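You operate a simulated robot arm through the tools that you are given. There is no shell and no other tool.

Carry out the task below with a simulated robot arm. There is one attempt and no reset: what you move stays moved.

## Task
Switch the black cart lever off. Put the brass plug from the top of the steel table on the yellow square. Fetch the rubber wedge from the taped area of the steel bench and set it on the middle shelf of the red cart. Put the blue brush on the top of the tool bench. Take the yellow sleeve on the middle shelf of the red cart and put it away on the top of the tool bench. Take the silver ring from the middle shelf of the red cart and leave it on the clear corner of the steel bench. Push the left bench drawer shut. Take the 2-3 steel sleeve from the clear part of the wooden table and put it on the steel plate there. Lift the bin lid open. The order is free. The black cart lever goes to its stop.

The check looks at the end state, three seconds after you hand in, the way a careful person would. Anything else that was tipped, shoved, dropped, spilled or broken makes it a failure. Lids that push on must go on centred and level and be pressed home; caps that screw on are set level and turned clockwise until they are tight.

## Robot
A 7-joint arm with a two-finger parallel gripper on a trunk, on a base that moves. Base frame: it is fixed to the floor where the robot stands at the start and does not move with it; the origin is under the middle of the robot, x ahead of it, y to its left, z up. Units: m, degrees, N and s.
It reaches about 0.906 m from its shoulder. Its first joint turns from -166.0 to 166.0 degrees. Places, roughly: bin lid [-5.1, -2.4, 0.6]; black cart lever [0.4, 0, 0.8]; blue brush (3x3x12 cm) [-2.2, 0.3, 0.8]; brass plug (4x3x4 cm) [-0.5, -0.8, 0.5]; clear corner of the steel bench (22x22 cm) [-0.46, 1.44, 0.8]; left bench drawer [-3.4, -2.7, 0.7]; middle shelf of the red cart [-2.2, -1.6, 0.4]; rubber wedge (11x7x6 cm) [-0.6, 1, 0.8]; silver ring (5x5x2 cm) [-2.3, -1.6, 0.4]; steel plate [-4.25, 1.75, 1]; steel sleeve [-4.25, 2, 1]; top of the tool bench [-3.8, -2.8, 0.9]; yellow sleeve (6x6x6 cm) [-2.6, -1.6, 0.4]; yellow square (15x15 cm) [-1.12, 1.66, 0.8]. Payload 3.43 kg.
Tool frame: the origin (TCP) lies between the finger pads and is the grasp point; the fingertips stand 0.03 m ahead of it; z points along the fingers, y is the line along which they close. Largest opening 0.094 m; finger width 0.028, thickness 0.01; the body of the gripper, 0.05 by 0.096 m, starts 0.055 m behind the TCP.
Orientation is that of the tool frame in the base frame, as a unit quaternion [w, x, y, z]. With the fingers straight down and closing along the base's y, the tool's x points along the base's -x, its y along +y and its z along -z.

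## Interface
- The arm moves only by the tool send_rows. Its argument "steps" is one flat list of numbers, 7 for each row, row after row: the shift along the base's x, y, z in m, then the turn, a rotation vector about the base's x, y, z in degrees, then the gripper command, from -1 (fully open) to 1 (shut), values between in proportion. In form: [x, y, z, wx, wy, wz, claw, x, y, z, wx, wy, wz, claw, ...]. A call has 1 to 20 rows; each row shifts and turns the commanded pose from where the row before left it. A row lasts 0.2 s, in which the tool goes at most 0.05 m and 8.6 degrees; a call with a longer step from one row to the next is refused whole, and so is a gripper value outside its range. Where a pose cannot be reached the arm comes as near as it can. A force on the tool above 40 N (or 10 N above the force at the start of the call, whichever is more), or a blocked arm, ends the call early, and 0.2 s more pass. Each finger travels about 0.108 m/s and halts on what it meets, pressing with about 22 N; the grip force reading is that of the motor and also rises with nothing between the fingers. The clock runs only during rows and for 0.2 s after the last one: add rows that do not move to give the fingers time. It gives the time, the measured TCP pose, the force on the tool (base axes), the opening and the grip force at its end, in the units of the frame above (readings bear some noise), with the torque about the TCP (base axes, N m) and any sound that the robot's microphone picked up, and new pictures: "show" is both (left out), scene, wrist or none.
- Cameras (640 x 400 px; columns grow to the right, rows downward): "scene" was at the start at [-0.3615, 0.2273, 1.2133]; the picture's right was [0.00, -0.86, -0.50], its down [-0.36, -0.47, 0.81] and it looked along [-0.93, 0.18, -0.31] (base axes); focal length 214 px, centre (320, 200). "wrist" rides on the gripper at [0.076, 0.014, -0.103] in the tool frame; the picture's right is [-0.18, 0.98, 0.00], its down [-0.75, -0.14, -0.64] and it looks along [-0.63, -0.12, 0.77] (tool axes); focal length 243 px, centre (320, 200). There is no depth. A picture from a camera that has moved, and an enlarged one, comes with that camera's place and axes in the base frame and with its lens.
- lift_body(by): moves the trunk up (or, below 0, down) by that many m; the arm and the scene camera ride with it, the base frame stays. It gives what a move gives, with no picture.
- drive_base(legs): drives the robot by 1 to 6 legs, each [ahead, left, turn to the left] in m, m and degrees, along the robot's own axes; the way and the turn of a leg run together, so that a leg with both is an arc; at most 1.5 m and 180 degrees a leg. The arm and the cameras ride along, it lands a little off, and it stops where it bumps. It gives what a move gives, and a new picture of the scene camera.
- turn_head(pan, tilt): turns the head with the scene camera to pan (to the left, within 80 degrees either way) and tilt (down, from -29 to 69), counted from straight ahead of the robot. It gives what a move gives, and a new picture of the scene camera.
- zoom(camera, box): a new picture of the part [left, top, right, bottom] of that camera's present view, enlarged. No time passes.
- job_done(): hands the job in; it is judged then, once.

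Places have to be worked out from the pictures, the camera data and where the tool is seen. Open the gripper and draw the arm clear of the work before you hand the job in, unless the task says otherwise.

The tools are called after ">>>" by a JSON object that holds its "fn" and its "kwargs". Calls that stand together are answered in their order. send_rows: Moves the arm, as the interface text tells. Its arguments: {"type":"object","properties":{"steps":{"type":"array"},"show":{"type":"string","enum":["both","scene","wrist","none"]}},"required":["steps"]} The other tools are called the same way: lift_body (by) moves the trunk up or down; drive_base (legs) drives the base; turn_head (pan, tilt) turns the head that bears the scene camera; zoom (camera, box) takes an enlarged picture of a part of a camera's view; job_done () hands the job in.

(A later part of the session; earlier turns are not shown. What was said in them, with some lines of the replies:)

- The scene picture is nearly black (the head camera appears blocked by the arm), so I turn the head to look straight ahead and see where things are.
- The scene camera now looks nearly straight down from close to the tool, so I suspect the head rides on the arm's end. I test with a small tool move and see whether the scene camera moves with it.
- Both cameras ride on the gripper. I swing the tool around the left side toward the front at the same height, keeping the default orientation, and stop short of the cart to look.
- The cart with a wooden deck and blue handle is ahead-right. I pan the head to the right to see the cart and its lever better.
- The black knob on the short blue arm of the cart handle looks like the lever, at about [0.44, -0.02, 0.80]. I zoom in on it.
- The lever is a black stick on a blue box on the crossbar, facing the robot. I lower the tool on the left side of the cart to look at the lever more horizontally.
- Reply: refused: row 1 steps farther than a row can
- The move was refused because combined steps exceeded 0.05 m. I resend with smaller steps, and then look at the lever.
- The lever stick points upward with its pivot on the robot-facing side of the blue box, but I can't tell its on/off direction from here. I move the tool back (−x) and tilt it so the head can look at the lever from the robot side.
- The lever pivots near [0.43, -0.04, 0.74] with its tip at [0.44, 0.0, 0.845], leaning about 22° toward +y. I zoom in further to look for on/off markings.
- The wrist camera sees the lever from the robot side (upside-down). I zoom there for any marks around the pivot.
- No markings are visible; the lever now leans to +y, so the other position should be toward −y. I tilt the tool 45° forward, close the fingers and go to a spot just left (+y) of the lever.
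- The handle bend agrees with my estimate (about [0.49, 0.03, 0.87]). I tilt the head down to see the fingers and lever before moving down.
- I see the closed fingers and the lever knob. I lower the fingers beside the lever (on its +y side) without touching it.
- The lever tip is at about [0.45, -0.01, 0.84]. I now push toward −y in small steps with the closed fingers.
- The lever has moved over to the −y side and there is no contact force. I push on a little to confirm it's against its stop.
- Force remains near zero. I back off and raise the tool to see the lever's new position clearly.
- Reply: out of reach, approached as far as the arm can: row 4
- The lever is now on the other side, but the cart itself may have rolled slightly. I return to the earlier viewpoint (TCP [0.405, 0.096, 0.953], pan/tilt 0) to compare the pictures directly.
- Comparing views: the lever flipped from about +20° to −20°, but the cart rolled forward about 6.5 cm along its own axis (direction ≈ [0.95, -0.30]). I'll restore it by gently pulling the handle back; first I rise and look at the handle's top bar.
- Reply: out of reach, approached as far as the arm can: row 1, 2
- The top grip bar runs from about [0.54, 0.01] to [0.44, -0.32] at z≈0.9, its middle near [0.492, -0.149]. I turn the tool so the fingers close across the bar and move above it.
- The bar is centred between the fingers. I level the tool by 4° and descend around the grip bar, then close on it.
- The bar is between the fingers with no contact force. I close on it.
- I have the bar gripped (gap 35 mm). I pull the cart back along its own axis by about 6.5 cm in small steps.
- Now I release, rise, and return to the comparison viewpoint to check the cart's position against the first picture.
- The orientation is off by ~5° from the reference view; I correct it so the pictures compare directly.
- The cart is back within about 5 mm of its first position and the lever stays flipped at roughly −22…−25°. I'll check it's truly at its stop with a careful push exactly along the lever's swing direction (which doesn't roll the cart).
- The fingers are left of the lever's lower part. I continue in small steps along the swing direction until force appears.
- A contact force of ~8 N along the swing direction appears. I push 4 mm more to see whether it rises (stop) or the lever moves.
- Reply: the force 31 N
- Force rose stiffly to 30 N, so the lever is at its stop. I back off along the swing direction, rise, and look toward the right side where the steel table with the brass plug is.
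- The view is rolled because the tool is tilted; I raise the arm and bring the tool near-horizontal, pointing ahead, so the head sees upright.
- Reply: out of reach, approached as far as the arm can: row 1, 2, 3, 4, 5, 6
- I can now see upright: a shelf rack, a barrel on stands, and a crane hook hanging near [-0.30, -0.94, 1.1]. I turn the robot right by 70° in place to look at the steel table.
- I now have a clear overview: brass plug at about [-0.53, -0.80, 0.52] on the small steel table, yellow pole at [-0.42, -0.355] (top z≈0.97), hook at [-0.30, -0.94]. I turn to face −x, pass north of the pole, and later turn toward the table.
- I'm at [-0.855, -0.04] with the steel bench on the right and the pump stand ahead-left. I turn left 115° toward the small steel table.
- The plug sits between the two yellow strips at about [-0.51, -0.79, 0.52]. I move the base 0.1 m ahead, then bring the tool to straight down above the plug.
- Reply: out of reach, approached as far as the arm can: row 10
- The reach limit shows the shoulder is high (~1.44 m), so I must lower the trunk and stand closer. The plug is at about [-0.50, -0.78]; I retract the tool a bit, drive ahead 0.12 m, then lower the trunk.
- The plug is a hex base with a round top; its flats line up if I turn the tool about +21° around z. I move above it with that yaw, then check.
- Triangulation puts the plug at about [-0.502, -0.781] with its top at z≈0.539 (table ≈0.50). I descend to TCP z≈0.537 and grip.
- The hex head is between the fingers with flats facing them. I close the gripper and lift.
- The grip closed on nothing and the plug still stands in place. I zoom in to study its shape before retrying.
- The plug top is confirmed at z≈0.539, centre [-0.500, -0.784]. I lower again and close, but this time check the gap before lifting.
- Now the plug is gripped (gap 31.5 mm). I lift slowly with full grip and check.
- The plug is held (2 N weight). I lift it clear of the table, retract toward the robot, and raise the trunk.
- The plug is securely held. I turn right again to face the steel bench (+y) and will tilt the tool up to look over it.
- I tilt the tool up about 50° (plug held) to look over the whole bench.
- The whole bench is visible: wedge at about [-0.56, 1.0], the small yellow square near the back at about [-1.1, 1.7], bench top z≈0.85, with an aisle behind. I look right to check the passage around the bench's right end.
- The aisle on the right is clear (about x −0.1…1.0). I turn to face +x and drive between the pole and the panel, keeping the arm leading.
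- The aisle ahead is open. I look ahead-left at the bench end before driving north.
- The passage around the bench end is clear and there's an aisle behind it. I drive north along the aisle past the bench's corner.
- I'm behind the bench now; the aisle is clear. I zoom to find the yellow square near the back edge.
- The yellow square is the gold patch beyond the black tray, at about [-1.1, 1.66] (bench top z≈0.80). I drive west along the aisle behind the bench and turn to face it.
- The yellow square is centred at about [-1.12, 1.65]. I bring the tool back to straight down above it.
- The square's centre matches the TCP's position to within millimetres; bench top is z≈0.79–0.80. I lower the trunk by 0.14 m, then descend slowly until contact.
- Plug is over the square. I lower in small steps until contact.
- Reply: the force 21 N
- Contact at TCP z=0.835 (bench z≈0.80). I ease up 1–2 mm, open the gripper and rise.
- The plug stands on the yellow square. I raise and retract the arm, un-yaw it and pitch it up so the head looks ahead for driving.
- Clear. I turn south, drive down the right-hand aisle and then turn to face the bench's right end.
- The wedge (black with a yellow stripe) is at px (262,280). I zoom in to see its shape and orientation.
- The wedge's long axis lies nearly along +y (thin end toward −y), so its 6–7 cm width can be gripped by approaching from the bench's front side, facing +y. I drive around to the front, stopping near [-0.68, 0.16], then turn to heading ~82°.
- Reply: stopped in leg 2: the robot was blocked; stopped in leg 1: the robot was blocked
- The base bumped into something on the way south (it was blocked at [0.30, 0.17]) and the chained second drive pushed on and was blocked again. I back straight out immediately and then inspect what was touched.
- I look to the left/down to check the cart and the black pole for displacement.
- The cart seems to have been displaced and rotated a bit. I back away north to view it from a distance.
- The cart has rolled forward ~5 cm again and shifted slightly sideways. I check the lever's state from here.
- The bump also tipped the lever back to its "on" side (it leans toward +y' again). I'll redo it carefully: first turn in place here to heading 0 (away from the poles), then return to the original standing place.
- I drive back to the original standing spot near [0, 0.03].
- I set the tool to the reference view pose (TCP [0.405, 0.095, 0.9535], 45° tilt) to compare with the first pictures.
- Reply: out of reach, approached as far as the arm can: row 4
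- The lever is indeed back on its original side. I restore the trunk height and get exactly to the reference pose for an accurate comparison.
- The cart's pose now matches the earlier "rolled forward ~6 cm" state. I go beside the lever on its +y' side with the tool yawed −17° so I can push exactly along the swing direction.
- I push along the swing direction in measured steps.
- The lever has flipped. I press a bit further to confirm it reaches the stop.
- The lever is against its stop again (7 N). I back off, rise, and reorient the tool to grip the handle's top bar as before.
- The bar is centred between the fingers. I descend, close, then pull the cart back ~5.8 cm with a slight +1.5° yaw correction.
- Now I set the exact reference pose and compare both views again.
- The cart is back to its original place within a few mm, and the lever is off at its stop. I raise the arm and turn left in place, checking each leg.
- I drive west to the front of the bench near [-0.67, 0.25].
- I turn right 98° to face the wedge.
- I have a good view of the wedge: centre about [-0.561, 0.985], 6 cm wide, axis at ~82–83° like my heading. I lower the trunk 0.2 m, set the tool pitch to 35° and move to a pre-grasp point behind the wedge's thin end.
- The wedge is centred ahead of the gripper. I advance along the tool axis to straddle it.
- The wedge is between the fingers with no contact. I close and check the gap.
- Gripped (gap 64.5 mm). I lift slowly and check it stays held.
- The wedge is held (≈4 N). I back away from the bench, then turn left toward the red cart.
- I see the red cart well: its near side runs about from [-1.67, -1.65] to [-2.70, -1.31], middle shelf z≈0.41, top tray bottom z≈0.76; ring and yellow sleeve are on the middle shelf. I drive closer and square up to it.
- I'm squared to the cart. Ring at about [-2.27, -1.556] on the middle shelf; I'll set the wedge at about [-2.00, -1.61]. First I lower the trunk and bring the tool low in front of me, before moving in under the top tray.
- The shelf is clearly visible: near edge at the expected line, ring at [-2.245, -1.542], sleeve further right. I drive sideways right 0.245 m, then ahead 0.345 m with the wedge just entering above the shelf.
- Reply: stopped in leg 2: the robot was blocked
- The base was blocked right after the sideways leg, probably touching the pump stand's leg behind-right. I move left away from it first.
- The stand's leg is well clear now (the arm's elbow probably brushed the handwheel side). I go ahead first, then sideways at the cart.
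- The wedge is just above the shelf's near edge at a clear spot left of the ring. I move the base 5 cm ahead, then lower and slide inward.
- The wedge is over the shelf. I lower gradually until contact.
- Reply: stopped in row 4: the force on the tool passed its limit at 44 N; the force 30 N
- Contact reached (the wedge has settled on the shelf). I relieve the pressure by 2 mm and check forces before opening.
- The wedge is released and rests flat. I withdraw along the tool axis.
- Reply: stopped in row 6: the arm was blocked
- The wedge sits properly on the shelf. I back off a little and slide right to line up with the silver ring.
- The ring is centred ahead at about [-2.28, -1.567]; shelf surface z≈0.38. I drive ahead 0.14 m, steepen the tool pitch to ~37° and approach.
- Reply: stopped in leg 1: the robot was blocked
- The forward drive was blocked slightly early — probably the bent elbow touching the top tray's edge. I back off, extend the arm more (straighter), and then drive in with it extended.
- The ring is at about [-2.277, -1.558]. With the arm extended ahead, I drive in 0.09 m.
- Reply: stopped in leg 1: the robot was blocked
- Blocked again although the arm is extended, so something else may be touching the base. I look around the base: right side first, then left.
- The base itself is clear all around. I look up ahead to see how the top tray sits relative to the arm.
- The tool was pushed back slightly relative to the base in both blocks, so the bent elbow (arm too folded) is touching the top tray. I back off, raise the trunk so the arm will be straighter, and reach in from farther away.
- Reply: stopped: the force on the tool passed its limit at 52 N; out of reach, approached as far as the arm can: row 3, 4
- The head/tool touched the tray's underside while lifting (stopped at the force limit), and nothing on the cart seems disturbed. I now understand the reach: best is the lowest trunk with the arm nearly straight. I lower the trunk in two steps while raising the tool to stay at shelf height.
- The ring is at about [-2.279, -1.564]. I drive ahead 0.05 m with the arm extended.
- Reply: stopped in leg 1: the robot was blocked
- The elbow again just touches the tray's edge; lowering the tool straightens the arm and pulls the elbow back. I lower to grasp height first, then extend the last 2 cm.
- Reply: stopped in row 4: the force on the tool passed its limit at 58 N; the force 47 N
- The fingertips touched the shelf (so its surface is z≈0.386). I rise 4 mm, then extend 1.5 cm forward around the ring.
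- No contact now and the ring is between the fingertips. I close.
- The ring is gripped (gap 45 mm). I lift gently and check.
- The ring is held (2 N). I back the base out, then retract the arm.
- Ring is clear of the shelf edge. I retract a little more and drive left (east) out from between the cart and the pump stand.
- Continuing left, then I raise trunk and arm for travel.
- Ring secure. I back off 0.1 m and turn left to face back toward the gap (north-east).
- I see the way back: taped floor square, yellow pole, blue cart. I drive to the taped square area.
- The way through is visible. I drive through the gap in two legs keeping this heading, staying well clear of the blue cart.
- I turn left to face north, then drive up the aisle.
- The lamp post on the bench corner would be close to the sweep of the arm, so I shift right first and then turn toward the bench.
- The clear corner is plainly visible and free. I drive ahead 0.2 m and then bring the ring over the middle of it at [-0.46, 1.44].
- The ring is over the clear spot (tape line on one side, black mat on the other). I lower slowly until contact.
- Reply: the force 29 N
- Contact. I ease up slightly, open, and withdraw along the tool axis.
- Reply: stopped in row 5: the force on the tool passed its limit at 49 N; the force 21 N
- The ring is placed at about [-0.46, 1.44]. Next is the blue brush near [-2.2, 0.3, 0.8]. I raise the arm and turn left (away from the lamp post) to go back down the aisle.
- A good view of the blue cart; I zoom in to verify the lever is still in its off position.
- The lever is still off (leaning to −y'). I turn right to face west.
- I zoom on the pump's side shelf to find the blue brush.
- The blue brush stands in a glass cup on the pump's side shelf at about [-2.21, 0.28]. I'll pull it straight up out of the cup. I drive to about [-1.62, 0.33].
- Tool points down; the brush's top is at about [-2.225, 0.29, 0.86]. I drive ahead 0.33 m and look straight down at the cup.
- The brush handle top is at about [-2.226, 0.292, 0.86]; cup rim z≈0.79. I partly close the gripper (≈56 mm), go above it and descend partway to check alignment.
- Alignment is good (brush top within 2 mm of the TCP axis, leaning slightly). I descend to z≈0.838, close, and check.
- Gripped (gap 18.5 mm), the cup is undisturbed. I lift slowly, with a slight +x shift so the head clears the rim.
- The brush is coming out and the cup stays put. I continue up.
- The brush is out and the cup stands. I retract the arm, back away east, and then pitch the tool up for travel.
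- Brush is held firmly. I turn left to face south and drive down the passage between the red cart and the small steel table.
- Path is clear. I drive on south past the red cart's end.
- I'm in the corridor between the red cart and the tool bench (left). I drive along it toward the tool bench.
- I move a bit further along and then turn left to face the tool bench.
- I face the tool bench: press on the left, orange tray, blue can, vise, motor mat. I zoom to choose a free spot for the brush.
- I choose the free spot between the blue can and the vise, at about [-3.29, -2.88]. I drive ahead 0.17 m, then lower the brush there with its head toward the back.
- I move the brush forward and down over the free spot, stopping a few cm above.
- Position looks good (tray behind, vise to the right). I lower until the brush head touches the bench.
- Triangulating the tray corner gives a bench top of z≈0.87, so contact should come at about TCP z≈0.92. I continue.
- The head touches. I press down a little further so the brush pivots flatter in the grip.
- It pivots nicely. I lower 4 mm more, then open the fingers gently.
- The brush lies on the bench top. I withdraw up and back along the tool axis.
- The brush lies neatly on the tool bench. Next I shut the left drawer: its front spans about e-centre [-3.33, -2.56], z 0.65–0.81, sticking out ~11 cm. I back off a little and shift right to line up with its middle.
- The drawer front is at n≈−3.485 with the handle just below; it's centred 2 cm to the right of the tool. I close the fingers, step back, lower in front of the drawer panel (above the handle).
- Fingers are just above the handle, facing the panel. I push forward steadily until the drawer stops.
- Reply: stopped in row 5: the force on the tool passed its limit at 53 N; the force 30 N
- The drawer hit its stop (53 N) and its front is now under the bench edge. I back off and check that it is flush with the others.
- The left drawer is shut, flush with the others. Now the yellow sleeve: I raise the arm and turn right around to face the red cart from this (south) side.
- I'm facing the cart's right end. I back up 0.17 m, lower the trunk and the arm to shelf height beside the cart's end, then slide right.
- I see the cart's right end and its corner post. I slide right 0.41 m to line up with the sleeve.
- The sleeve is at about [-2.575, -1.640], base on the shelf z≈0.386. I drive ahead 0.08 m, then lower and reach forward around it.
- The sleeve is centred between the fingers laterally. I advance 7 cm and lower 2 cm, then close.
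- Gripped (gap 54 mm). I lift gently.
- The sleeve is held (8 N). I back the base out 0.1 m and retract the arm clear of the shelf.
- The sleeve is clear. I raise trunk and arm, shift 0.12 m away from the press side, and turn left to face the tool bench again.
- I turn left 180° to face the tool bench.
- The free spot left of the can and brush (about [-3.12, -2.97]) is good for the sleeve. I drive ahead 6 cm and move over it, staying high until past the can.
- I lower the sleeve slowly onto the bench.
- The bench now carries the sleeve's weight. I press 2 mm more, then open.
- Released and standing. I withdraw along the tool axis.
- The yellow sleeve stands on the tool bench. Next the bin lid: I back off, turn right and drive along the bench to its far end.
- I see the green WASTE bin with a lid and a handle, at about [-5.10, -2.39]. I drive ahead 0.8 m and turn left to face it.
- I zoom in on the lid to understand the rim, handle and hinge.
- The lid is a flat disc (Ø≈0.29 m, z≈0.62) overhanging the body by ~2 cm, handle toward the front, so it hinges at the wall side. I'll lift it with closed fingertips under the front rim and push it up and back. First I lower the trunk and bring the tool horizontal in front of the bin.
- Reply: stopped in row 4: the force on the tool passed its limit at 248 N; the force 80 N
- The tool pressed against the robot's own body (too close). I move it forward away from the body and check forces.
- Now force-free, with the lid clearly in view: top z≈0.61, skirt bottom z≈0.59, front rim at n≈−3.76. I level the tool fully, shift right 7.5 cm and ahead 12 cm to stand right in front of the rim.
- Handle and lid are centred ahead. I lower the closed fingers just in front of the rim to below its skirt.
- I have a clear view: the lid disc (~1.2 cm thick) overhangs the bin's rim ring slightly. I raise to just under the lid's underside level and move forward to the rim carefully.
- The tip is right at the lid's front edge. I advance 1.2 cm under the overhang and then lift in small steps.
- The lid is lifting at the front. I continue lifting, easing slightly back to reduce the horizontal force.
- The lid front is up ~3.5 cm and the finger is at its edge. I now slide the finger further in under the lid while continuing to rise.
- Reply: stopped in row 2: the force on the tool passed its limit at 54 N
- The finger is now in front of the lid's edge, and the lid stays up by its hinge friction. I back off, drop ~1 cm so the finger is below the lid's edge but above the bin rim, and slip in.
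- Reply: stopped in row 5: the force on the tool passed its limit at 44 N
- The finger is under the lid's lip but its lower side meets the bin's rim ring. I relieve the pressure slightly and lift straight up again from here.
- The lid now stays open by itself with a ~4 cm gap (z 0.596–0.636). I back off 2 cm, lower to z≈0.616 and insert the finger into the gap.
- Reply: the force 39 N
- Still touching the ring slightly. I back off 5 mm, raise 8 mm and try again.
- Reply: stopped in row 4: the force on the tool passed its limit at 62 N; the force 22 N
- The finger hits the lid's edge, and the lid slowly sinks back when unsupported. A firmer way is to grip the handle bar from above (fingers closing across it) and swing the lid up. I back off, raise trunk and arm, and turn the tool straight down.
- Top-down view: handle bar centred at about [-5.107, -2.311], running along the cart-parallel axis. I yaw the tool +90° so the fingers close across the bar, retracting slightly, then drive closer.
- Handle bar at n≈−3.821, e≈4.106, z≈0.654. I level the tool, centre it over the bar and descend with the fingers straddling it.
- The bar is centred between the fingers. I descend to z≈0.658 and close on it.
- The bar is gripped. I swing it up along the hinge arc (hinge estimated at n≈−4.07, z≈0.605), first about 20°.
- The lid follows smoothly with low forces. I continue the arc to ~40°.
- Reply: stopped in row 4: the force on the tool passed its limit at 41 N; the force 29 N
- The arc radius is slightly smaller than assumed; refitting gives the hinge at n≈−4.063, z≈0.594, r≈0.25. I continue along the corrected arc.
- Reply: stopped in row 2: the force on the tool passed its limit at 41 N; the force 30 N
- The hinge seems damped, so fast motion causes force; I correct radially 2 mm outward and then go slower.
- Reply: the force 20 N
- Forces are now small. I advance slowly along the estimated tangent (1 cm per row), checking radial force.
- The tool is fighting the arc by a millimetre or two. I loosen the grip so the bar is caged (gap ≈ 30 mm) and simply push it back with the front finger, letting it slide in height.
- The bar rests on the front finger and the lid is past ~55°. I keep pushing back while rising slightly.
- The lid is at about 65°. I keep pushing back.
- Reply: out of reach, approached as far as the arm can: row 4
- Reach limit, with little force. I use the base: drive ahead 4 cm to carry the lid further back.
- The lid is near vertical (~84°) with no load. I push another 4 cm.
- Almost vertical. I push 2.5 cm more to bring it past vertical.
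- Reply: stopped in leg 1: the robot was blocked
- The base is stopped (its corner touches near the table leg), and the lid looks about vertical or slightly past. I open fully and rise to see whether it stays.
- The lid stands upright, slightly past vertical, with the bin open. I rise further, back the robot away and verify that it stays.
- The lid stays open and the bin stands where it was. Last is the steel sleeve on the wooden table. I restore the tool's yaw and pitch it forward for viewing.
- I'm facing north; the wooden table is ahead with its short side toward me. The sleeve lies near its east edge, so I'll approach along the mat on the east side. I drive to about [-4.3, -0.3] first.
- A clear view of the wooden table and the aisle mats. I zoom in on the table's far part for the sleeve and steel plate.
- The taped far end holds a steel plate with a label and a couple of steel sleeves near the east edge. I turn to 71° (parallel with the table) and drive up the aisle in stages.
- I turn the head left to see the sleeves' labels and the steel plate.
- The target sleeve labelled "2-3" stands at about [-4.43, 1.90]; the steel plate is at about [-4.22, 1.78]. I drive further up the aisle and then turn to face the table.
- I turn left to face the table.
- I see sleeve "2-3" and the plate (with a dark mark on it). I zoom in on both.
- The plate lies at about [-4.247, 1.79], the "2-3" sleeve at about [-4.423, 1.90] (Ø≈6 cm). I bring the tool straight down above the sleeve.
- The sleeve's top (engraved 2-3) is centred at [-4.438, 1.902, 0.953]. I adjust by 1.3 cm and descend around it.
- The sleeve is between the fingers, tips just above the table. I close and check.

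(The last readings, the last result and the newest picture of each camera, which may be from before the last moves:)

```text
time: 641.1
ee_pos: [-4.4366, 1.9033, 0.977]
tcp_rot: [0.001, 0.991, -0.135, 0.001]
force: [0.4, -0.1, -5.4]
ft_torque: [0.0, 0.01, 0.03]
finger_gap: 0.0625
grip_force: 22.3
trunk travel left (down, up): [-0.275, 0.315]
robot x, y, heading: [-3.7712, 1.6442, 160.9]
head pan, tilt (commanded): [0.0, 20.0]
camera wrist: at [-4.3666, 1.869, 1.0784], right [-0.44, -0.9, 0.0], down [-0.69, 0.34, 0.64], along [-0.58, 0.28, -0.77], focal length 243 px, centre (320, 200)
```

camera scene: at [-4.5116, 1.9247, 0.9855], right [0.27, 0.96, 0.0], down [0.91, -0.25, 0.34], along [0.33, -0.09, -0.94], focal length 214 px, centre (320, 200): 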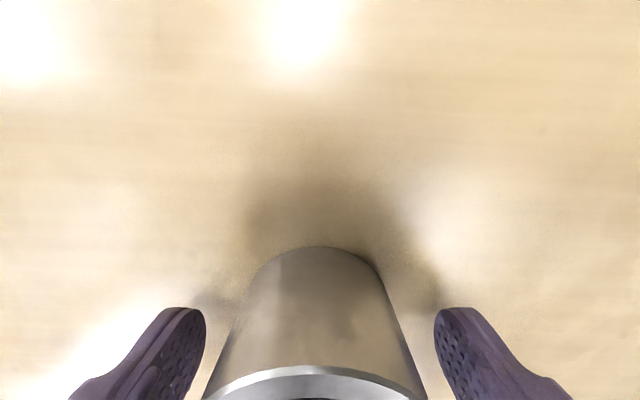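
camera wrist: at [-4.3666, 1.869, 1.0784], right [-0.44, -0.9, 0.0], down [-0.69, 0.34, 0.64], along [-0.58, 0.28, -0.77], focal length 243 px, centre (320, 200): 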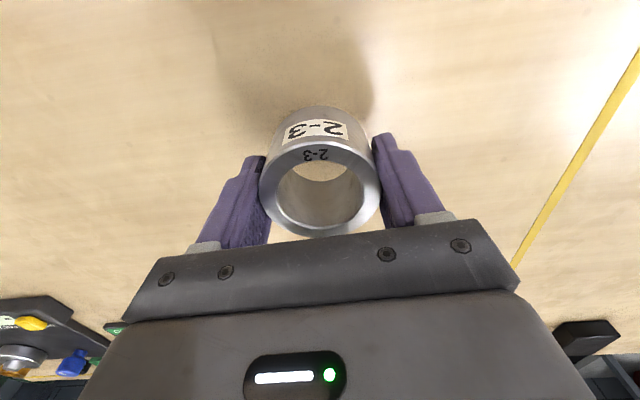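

The sleeve is held (5.4 N). The plate is about 10×10 cm centred at [-4.252, 1.80]. I carry the sleeve above it and look.

>>> {"fn": "send_rows", "kwargs": {"steps": [0, 0, 0.045, 0, 0, 0, 1, 0.0369, -0.0205, 0.01, 0, 0, 0, 1, 0.0369, -0.0205, 0, 0, 0, 0, 1, 0.0369, -0.0205, 0, 0, 0, 0, 1, 0.0369, -0.0205, 0, 0, 0, 0, 1, 0.037, -0.0203, 0, 0, 0, 0, 1, 0, 0, 0, 0, 0, 0, 1], "show": "both"}}

```text
time: 642.7
ee_pos: [-4.252, 1.8013, 1.0324]
tcp_rot: [0.001, 0.991, -0.135, 0.0]
force: [0.4, 0.2, -5.4]
ft_torque: [-0.02, -0.02, 0.01]
finger_gap: 0.0623
grip_force: 22.4
trunk travel left (down, up): [-0.275, 0.315]
robot x, y, heading: [-3.7686, 1.6454, 161.0]
head pan, tilt (commanded): [0.0, 20.0]
camera scene: at [-4.3278, 1.823, 1.0697], right [0.27, 0.96, 0.0], down [0.91, -0.25, 0.34], along [0.33, -0.09, -0.94], focal length 214 px, centre (320, 200)
camera wrist: at [-4.1828, 1.767, 1.1332], right [-0.44, -0.9, 0.0], down [-0.69, 0.34, 0.64], along [-0.58, 0.28, -0.77], focal length 243 px, centre (320, 200)
```

scene: 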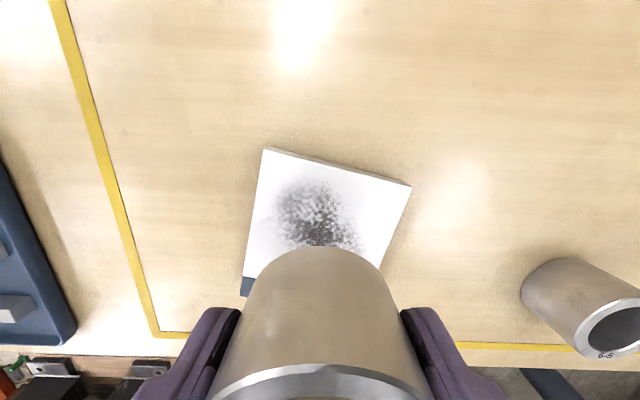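
wrist: 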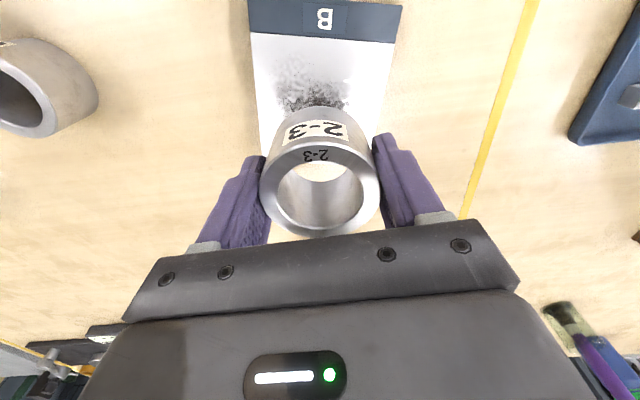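

The sleeve is centred over the plate. I lower slowly until contact.

>>> {"fn": "send_rows", "kwargs": {"steps": [0.001, 0, -0.035, 0, 0, 0, 1, 0, 0, -0.02, 0, 0, 0, 1, 0, 0, -0.006, 0, 0, 0, 1, 0, 0, -0.004, 0, 0, 0, 1, 0, 0, -0.003, 0, 0, 0, 1], "show": "none"}}

```text
time: 643.9
ee_pos: [-4.2521, 1.8014, 0.9637]
tcp_rot: [0.001, 0.991, -0.135, 0.0]
force: [-0.9, -0.8, -5.8]
ft_torque: [0.02, -0.01, 0.0]
finger_gap: 0.0626
grip_force: 22.1
trunk travel left (down, up): [-0.275, 0.315]
robot x, y, heading: [-3.7689, 1.6524, 160.8]
head pan, tilt (commanded): [0.0, 20.0]
```

>>> {"fn": "send_rows", "kwargs": {"steps": [0, 0, -0.003, 0, 0, 0, 1, 0, 0, -0.003, 0, 0, 0, 1, 0, 0, -0.002, 0, 0, 0, 1, 0, 0, 0, 0, 0, 0, 1], "show": "none"}}

```text
time: 644.9
ee_pos: [-4.2518, 1.8014, 0.9575]
tcp_rot: [0.001, 0.991, -0.134, -0.003]
force: [-6.1, 0.5, 18.7]
ft_torque: [0.04, 0.09, 0.1]
finger_gap: 0.0624
grip_force: 22.0
trunk travel left (down, up): [-0.275, 0.315]
robot x, y, heading: [-3.7696, 1.6462, 161.0]
head pan, tilt (commanded): [0.0, 20.0]
```

Contact on the plate. I ease up slightly, open the fingers and rise.

>>> {"fn": "send_rows", "kwargs": {"steps": [0, 0, 0.002, 0, 0, 0, 1, 0, 0, 0, 0, 0, 0, 0.2, 0, 0, 0, 0, 0, 0, -0.4, 0, 0, 0, 0, 0, 0, -1, 0, 0, 0, 0, 0, 0, -1, 0, 0, 0.03, 0, 0, 0, -1, 0, 0, 0.04, 0, 0, 0, -1, 0, 0, 0.045, 0, 0, 0, -1], "show": "both"}}

```text
time: 646.7
ee_pos: [-4.2499, 1.8027, 1.0735]
tcp_rot: [0.001, 0.991, -0.134, 0.0]
force: [0.0, 0.4, 0.0]
ft_torque: [-0.01, -0.01, 0.0]
finger_gap: 0.0939
grip_force: 0.1
trunk travel left (down, up): [-0.275, 0.315]
robot x, y, heading: [-3.768, 1.653, 161.2]
head pan, tilt (commanded): [0.0, 20.0]
camera scene: at [-4.3253, 1.8231, 1.1121], right [0.27, 0.96, 0.0], down [0.91, -0.25, 0.34], along [0.33, -0.09, -0.94], focal length 214 px, centre (320, 200)
camera wrist: at [-4.1804, 1.7671, 1.1756], right [-0.44, -0.9, 0.0], down [-0.69, 0.34, 0.64], along [-0.58, 0.28, -0.77], focal length 243 px, centre (320, 200)
```

scene: 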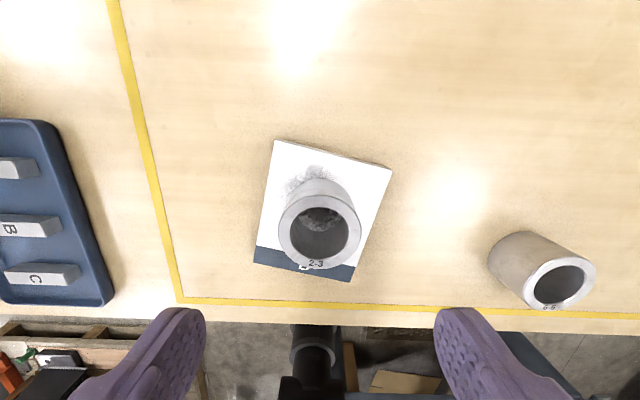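
wrist: 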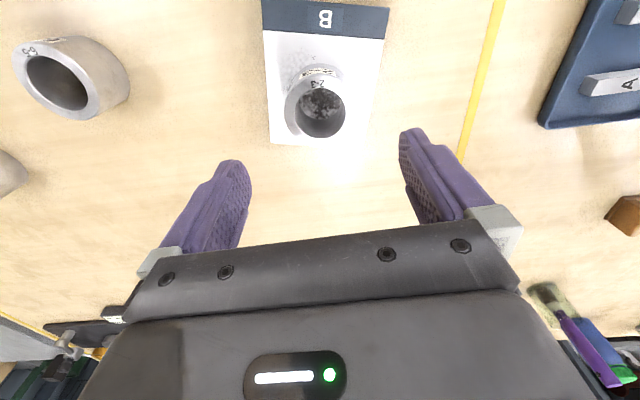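

The "2-3" sleeve stands on the steel plate. I raise and pitch the arm, then leave the aisle the way I came, to verify the bin lid from a distance before handing in.

>>> {"fn": "send_rows", "kwargs": {"steps": [0.015, -0.004, 0.03, 1.63, 8.17, 0, -1, 0.015, -0.004, 0.03, 1.63, 8.17, 0, -1, 0.01, -0.003, 0.03, 1.63, 8.17, 0, -1, 0, 0, 0.02, 1.63, 8.17, 0, -1, 0, 0, 0.02, 1.63, 8.17, 0, -1, 0, 0, 0, 1.63, 8.17, 0, -1], "show": "none"}}

>>> {"fn": "drive_base", "kwargs": {"legs": [[0, 0, -90]]}}

```text
time: 648.1
ee_pos: [-4.2093, 1.791, 1.2041]
tcp_rot: [-0.025, 0.897, -0.122, -0.424]
force: [-0.1, 0.3, -0.1]
ft_torque: [-0.02, 0.02, 0.02]
finger_gap: 0.0942
grip_force: 0.0
trunk travel left (down, up): [-0.275, 0.315]
robot x, y, heading: [-3.7666, 1.6465, 160.6]
head pan, tilt (commanded): [0.0, 20.0]
```

```text
time: 652.3
ee_pos: [-3.6242, 2.0905, 1.2041]
tcp_rot: [0.316, -0.549, 0.722, 0.28]
force: [-0.2, 0.4, -0.1]
ft_torque: [-0.03, -0.03, -0.02]
finger_gap: 0.0942
grip_force: 0.0
trunk travel left (down, up): [-0.275, 0.315]
robot x, y, heading: [-3.7661, 1.646, 71.0]
head pan, tilt (commanded): [0.0, 20.0]
camera scene: at [-3.615, 2.1108, 1.2883], right [0.97, -0.24, -0.06], down [-0.24, -0.83, -0.5], along [0.07, 0.5, -0.86], focal length 214 px, centre (320, 200)
```

scene: 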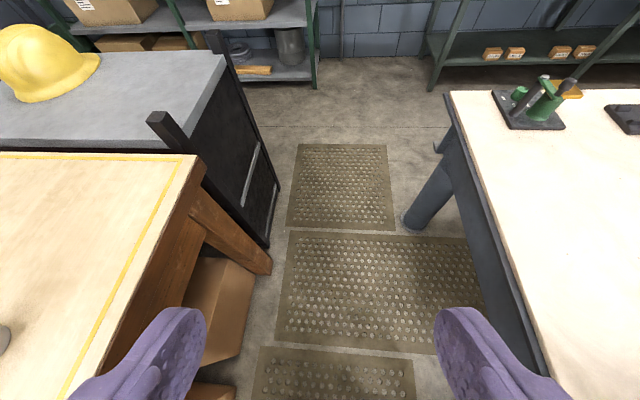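

Now I back out along the same path, one leg at a time.

>>> {"fn": "drive_base", "kwargs": {"legs": [[-0.26, -0.11, 0], [-0.4, -0.12, 0]]}}

>>> {"fn": "drive_base", "kwargs": {"legs": [[-0.66, -0.03, 0], [-0.3, 0.05, 0]]}}

```text
time: 656.5
ee_pos: [-3.6209, 1.3874, 1.2003]
tcp_rot: [0.317, -0.549, 0.721, 0.281]
force: [0.7, -0.8, 0.0]
ft_torque: [0.01, 0.03, 0.01]
finger_gap: 0.0939
grip_force: 0.0
trunk travel left (down, up): [-0.275, 0.315]
robot x, y, heading: [-3.7655, 0.9454, 70.8]
head pan, tilt (commanded): [0.0, 20.0]
camera scene: at [-3.6108, 1.4069, 1.2856], right [0.97, -0.24, -0.06], down [-0.24, -0.83, -0.5], along [0.07, 0.5, -0.86], focal length 214 px, centre (320, 200)
```

scene: 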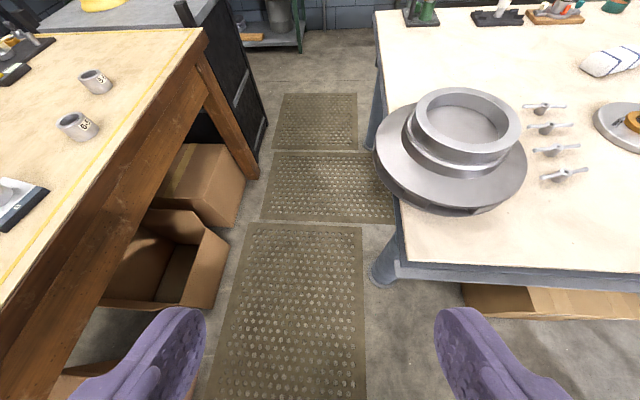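

```text
time: 661.8
ee_pos: [-3.9738, 0.4784, 1.2011]
tcp_rot: [0.323, -0.549, 0.719, 0.277]
force: [-0.7, 0.2, -0.4]
ft_torque: [0.01, -0.02, -0.01]
finger_gap: 0.094
grip_force: 0.0
trunk travel left (down, up): [-0.275, 0.315]
robot x, y, heading: [-4.1019, 0.0424, 70.8]
head pan, tilt (commanded): [0.0, 20.0]
camera scene: at [-3.9648, 0.4984, 1.286], right [0.97, -0.24, -0.04], down [-0.23, -0.83, -0.51], along [0.09, 0.5, -0.86], focal length 214 px, centre (320, 200)
```

scene: 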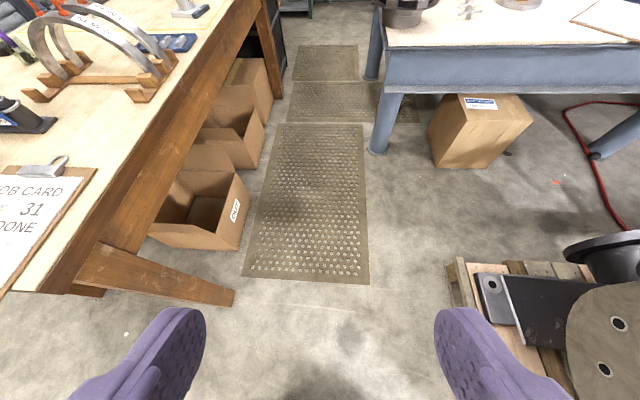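

I turn around to look toward the tool bench and the bin.

>>> {"fn": "drive_base", "kwargs": {"legs": [[0, 0, 90], [0, 0, 85]]}}

>>> {"fn": "turn_head", "kwargs": {"pan": 0, "tilt": -25}}

```text
time: 669.6
ee_pos: [-4.2782, -0.3792, 1.1997]
tcp_rot: [0.258, 0.749, 0.508, -0.339]
force: [-0.5, -0.4, -0.5]
ft_torque: [0.01, 0.03, 0.01]
finger_gap: 0.0939
grip_force: 0.1
trunk travel left (down, up): [-0.275, 0.315]
robot x, y, heading: [-4.1026, 0.0413, -115.5]
head pan, tilt (commanded): [0.0, 20.0]
camera scene: at [-4.2901, -0.3987, 1.2857], right [-0.94, 0.35, -0.04], down [0.32, 0.8, -0.5], along [-0.14, -0.49, -0.86], focal length 214 px, centre (320, 200)
```

scene: 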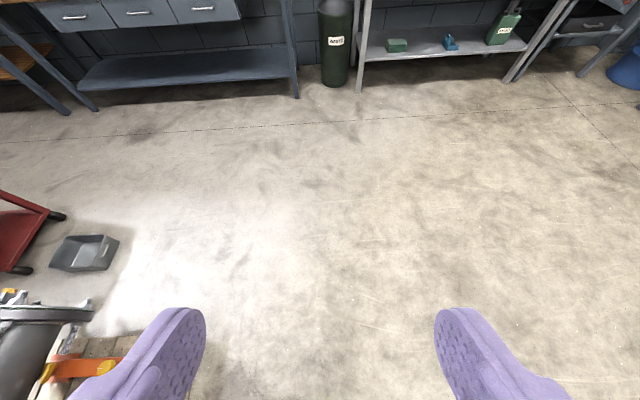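

```text
time: 670.7
ee_pos: [-4.279, -0.3799, 1.2008]
tcp_rot: [0.258, 0.748, 0.509, -0.339]
force: [-0.4, -0.3, 0.3]
ft_torque: [-0.02, 0.02, -0.05]
finger_gap: 0.094
grip_force: 0.0
trunk travel left (down, up): [-0.275, 0.315]
robot x, y, heading: [-4.1016, 0.0403, -115.6]
head pan, tilt (commanded): [0.0, -25.0]
camera scene: at [-4.302, -0.4224, 1.352], right [-0.94, 0.35, -0.04], down [0.13, 0.22, -0.97], along [-0.33, -0.91, -0.25], focal length 214 px, centre (320, 200)
```

scene: 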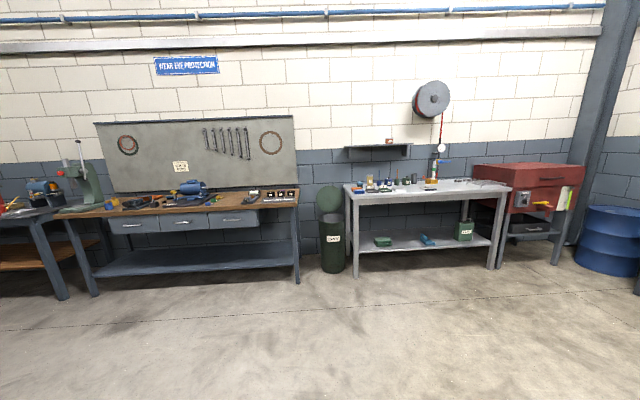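

The bin lid is still standing open and the drawers are all shut. I zoom in to double-check the bin and bench.

>>> {"fn": "zoom", "kwargs": {"camera": "scene", "box": [60, 150, 380, 300]}}

>>> {"fn": "turn_head", "kwargs": {"pan": 50, "tilt": -10}}

```text
2.00 times, centred on (220, 225) of scene
camera zoom: at [-4.302, -0.4224, 1.352], right [-0.94, 0.35, -0.04], down [0.13, 0.22, -0.97], along [-0.33, -0.91, -0.25], focal length 429 px, centre (520, 150)
```

zoom: 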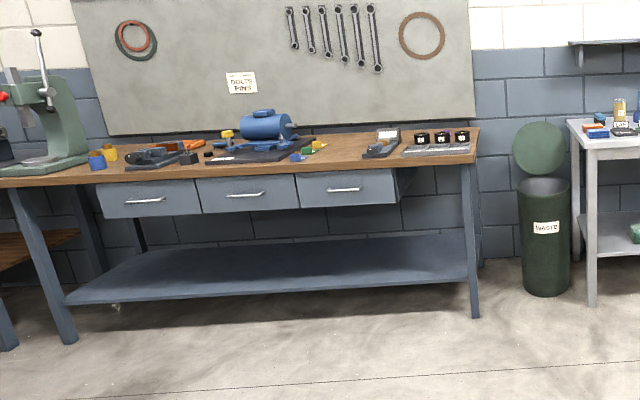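

```text
time: 671.9
ee_pos: [-4.2799, -0.3793, 1.2009]
tcp_rot: [0.258, 0.748, 0.508, -0.338]
force: [0.9, -0.4, -1.3]
ft_torque: [-0.03, 0.01, -0.04]
finger_gap: 0.0942
grip_force: 0.0
trunk travel left (down, up): [-0.275, 0.315]
robot x, y, heading: [-4.1028, 0.0426, -116.0]
head pan, tilt (commanded): [50.0, -10.0]
camera scene: at [-4.2323, -0.4207, 1.3498], right [-0.79, -0.33, -0.52], down [0.35, 0.45, -0.82], along [0.51, -0.83, -0.24], focal length 214 px, centre (320, 200)
```

scene: 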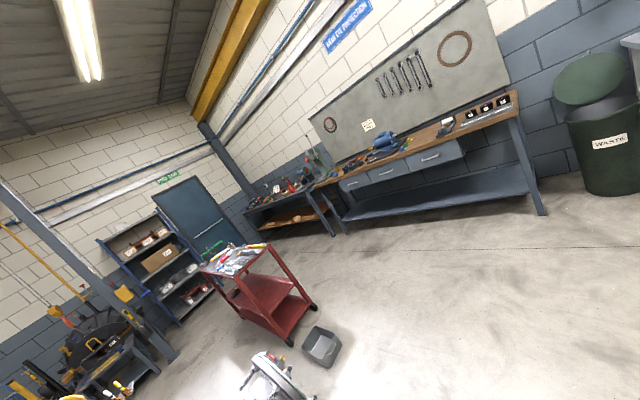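

Everything checks out: lid open, drawer shut, brush and yellow sleeve on the tool bench, sleeve "2-3" on its plate, ring, wedge and plug placed, lever off. The gripper is open and the arm is clear, so I hand the job in.

>>> {"fn": "job_done", "kwargs": {}}

```text
The job is handed in.
```

I finished all nine parts of the task and handed the job in. I don't have the checker's verdict.

| Task | End state when I last saw it |
|---|---|
| Black cart lever | Off, against its stop |
| Brass plug | Standing on the yellow square |
| Rubber wedge | On the middle shelf of the red cart |
| Blue brush | Lying on the tool bench |
| Yellow sleeve | Standing on the tool bench |
| Silver ring | On the clear corner of the steel bench |
| Left bench drawer | Shut, flush with the others |
| 2-3 steel sleeve | Standing on the steel plate |
| Bin lid | Open, slightly past vertical |

At the end I looked back at the bin, the drawers and the tool bench. The lid was still open and the drawers shut, and I could make out the yellow sleeve. The brush was too small to see from there. I last saw the plug, wedge, ring and lever earlier in the job.

Four contacts could count against it:
- **Blue cart:** the first lever push rolled it about 6 cm. Later the base drove into it, which moved it again and flipped the lever back on. I pulled it back to within about 5 mm of where it started and set the lever off again.
- **Red cart:** the arm pressed up on the underside of its top tray at about 52 N, and it touched the tray edge a few times. I saw nothing on the cart shift.
- **Bin:** pushing on the lid rim reached about 60 N before I switched to lifting by the handle. The bin stayed within about 1 cm of its place.
- **Other bumps:** the base touched the pump stand and a leg of the white table beside the bin. I saw neither move.
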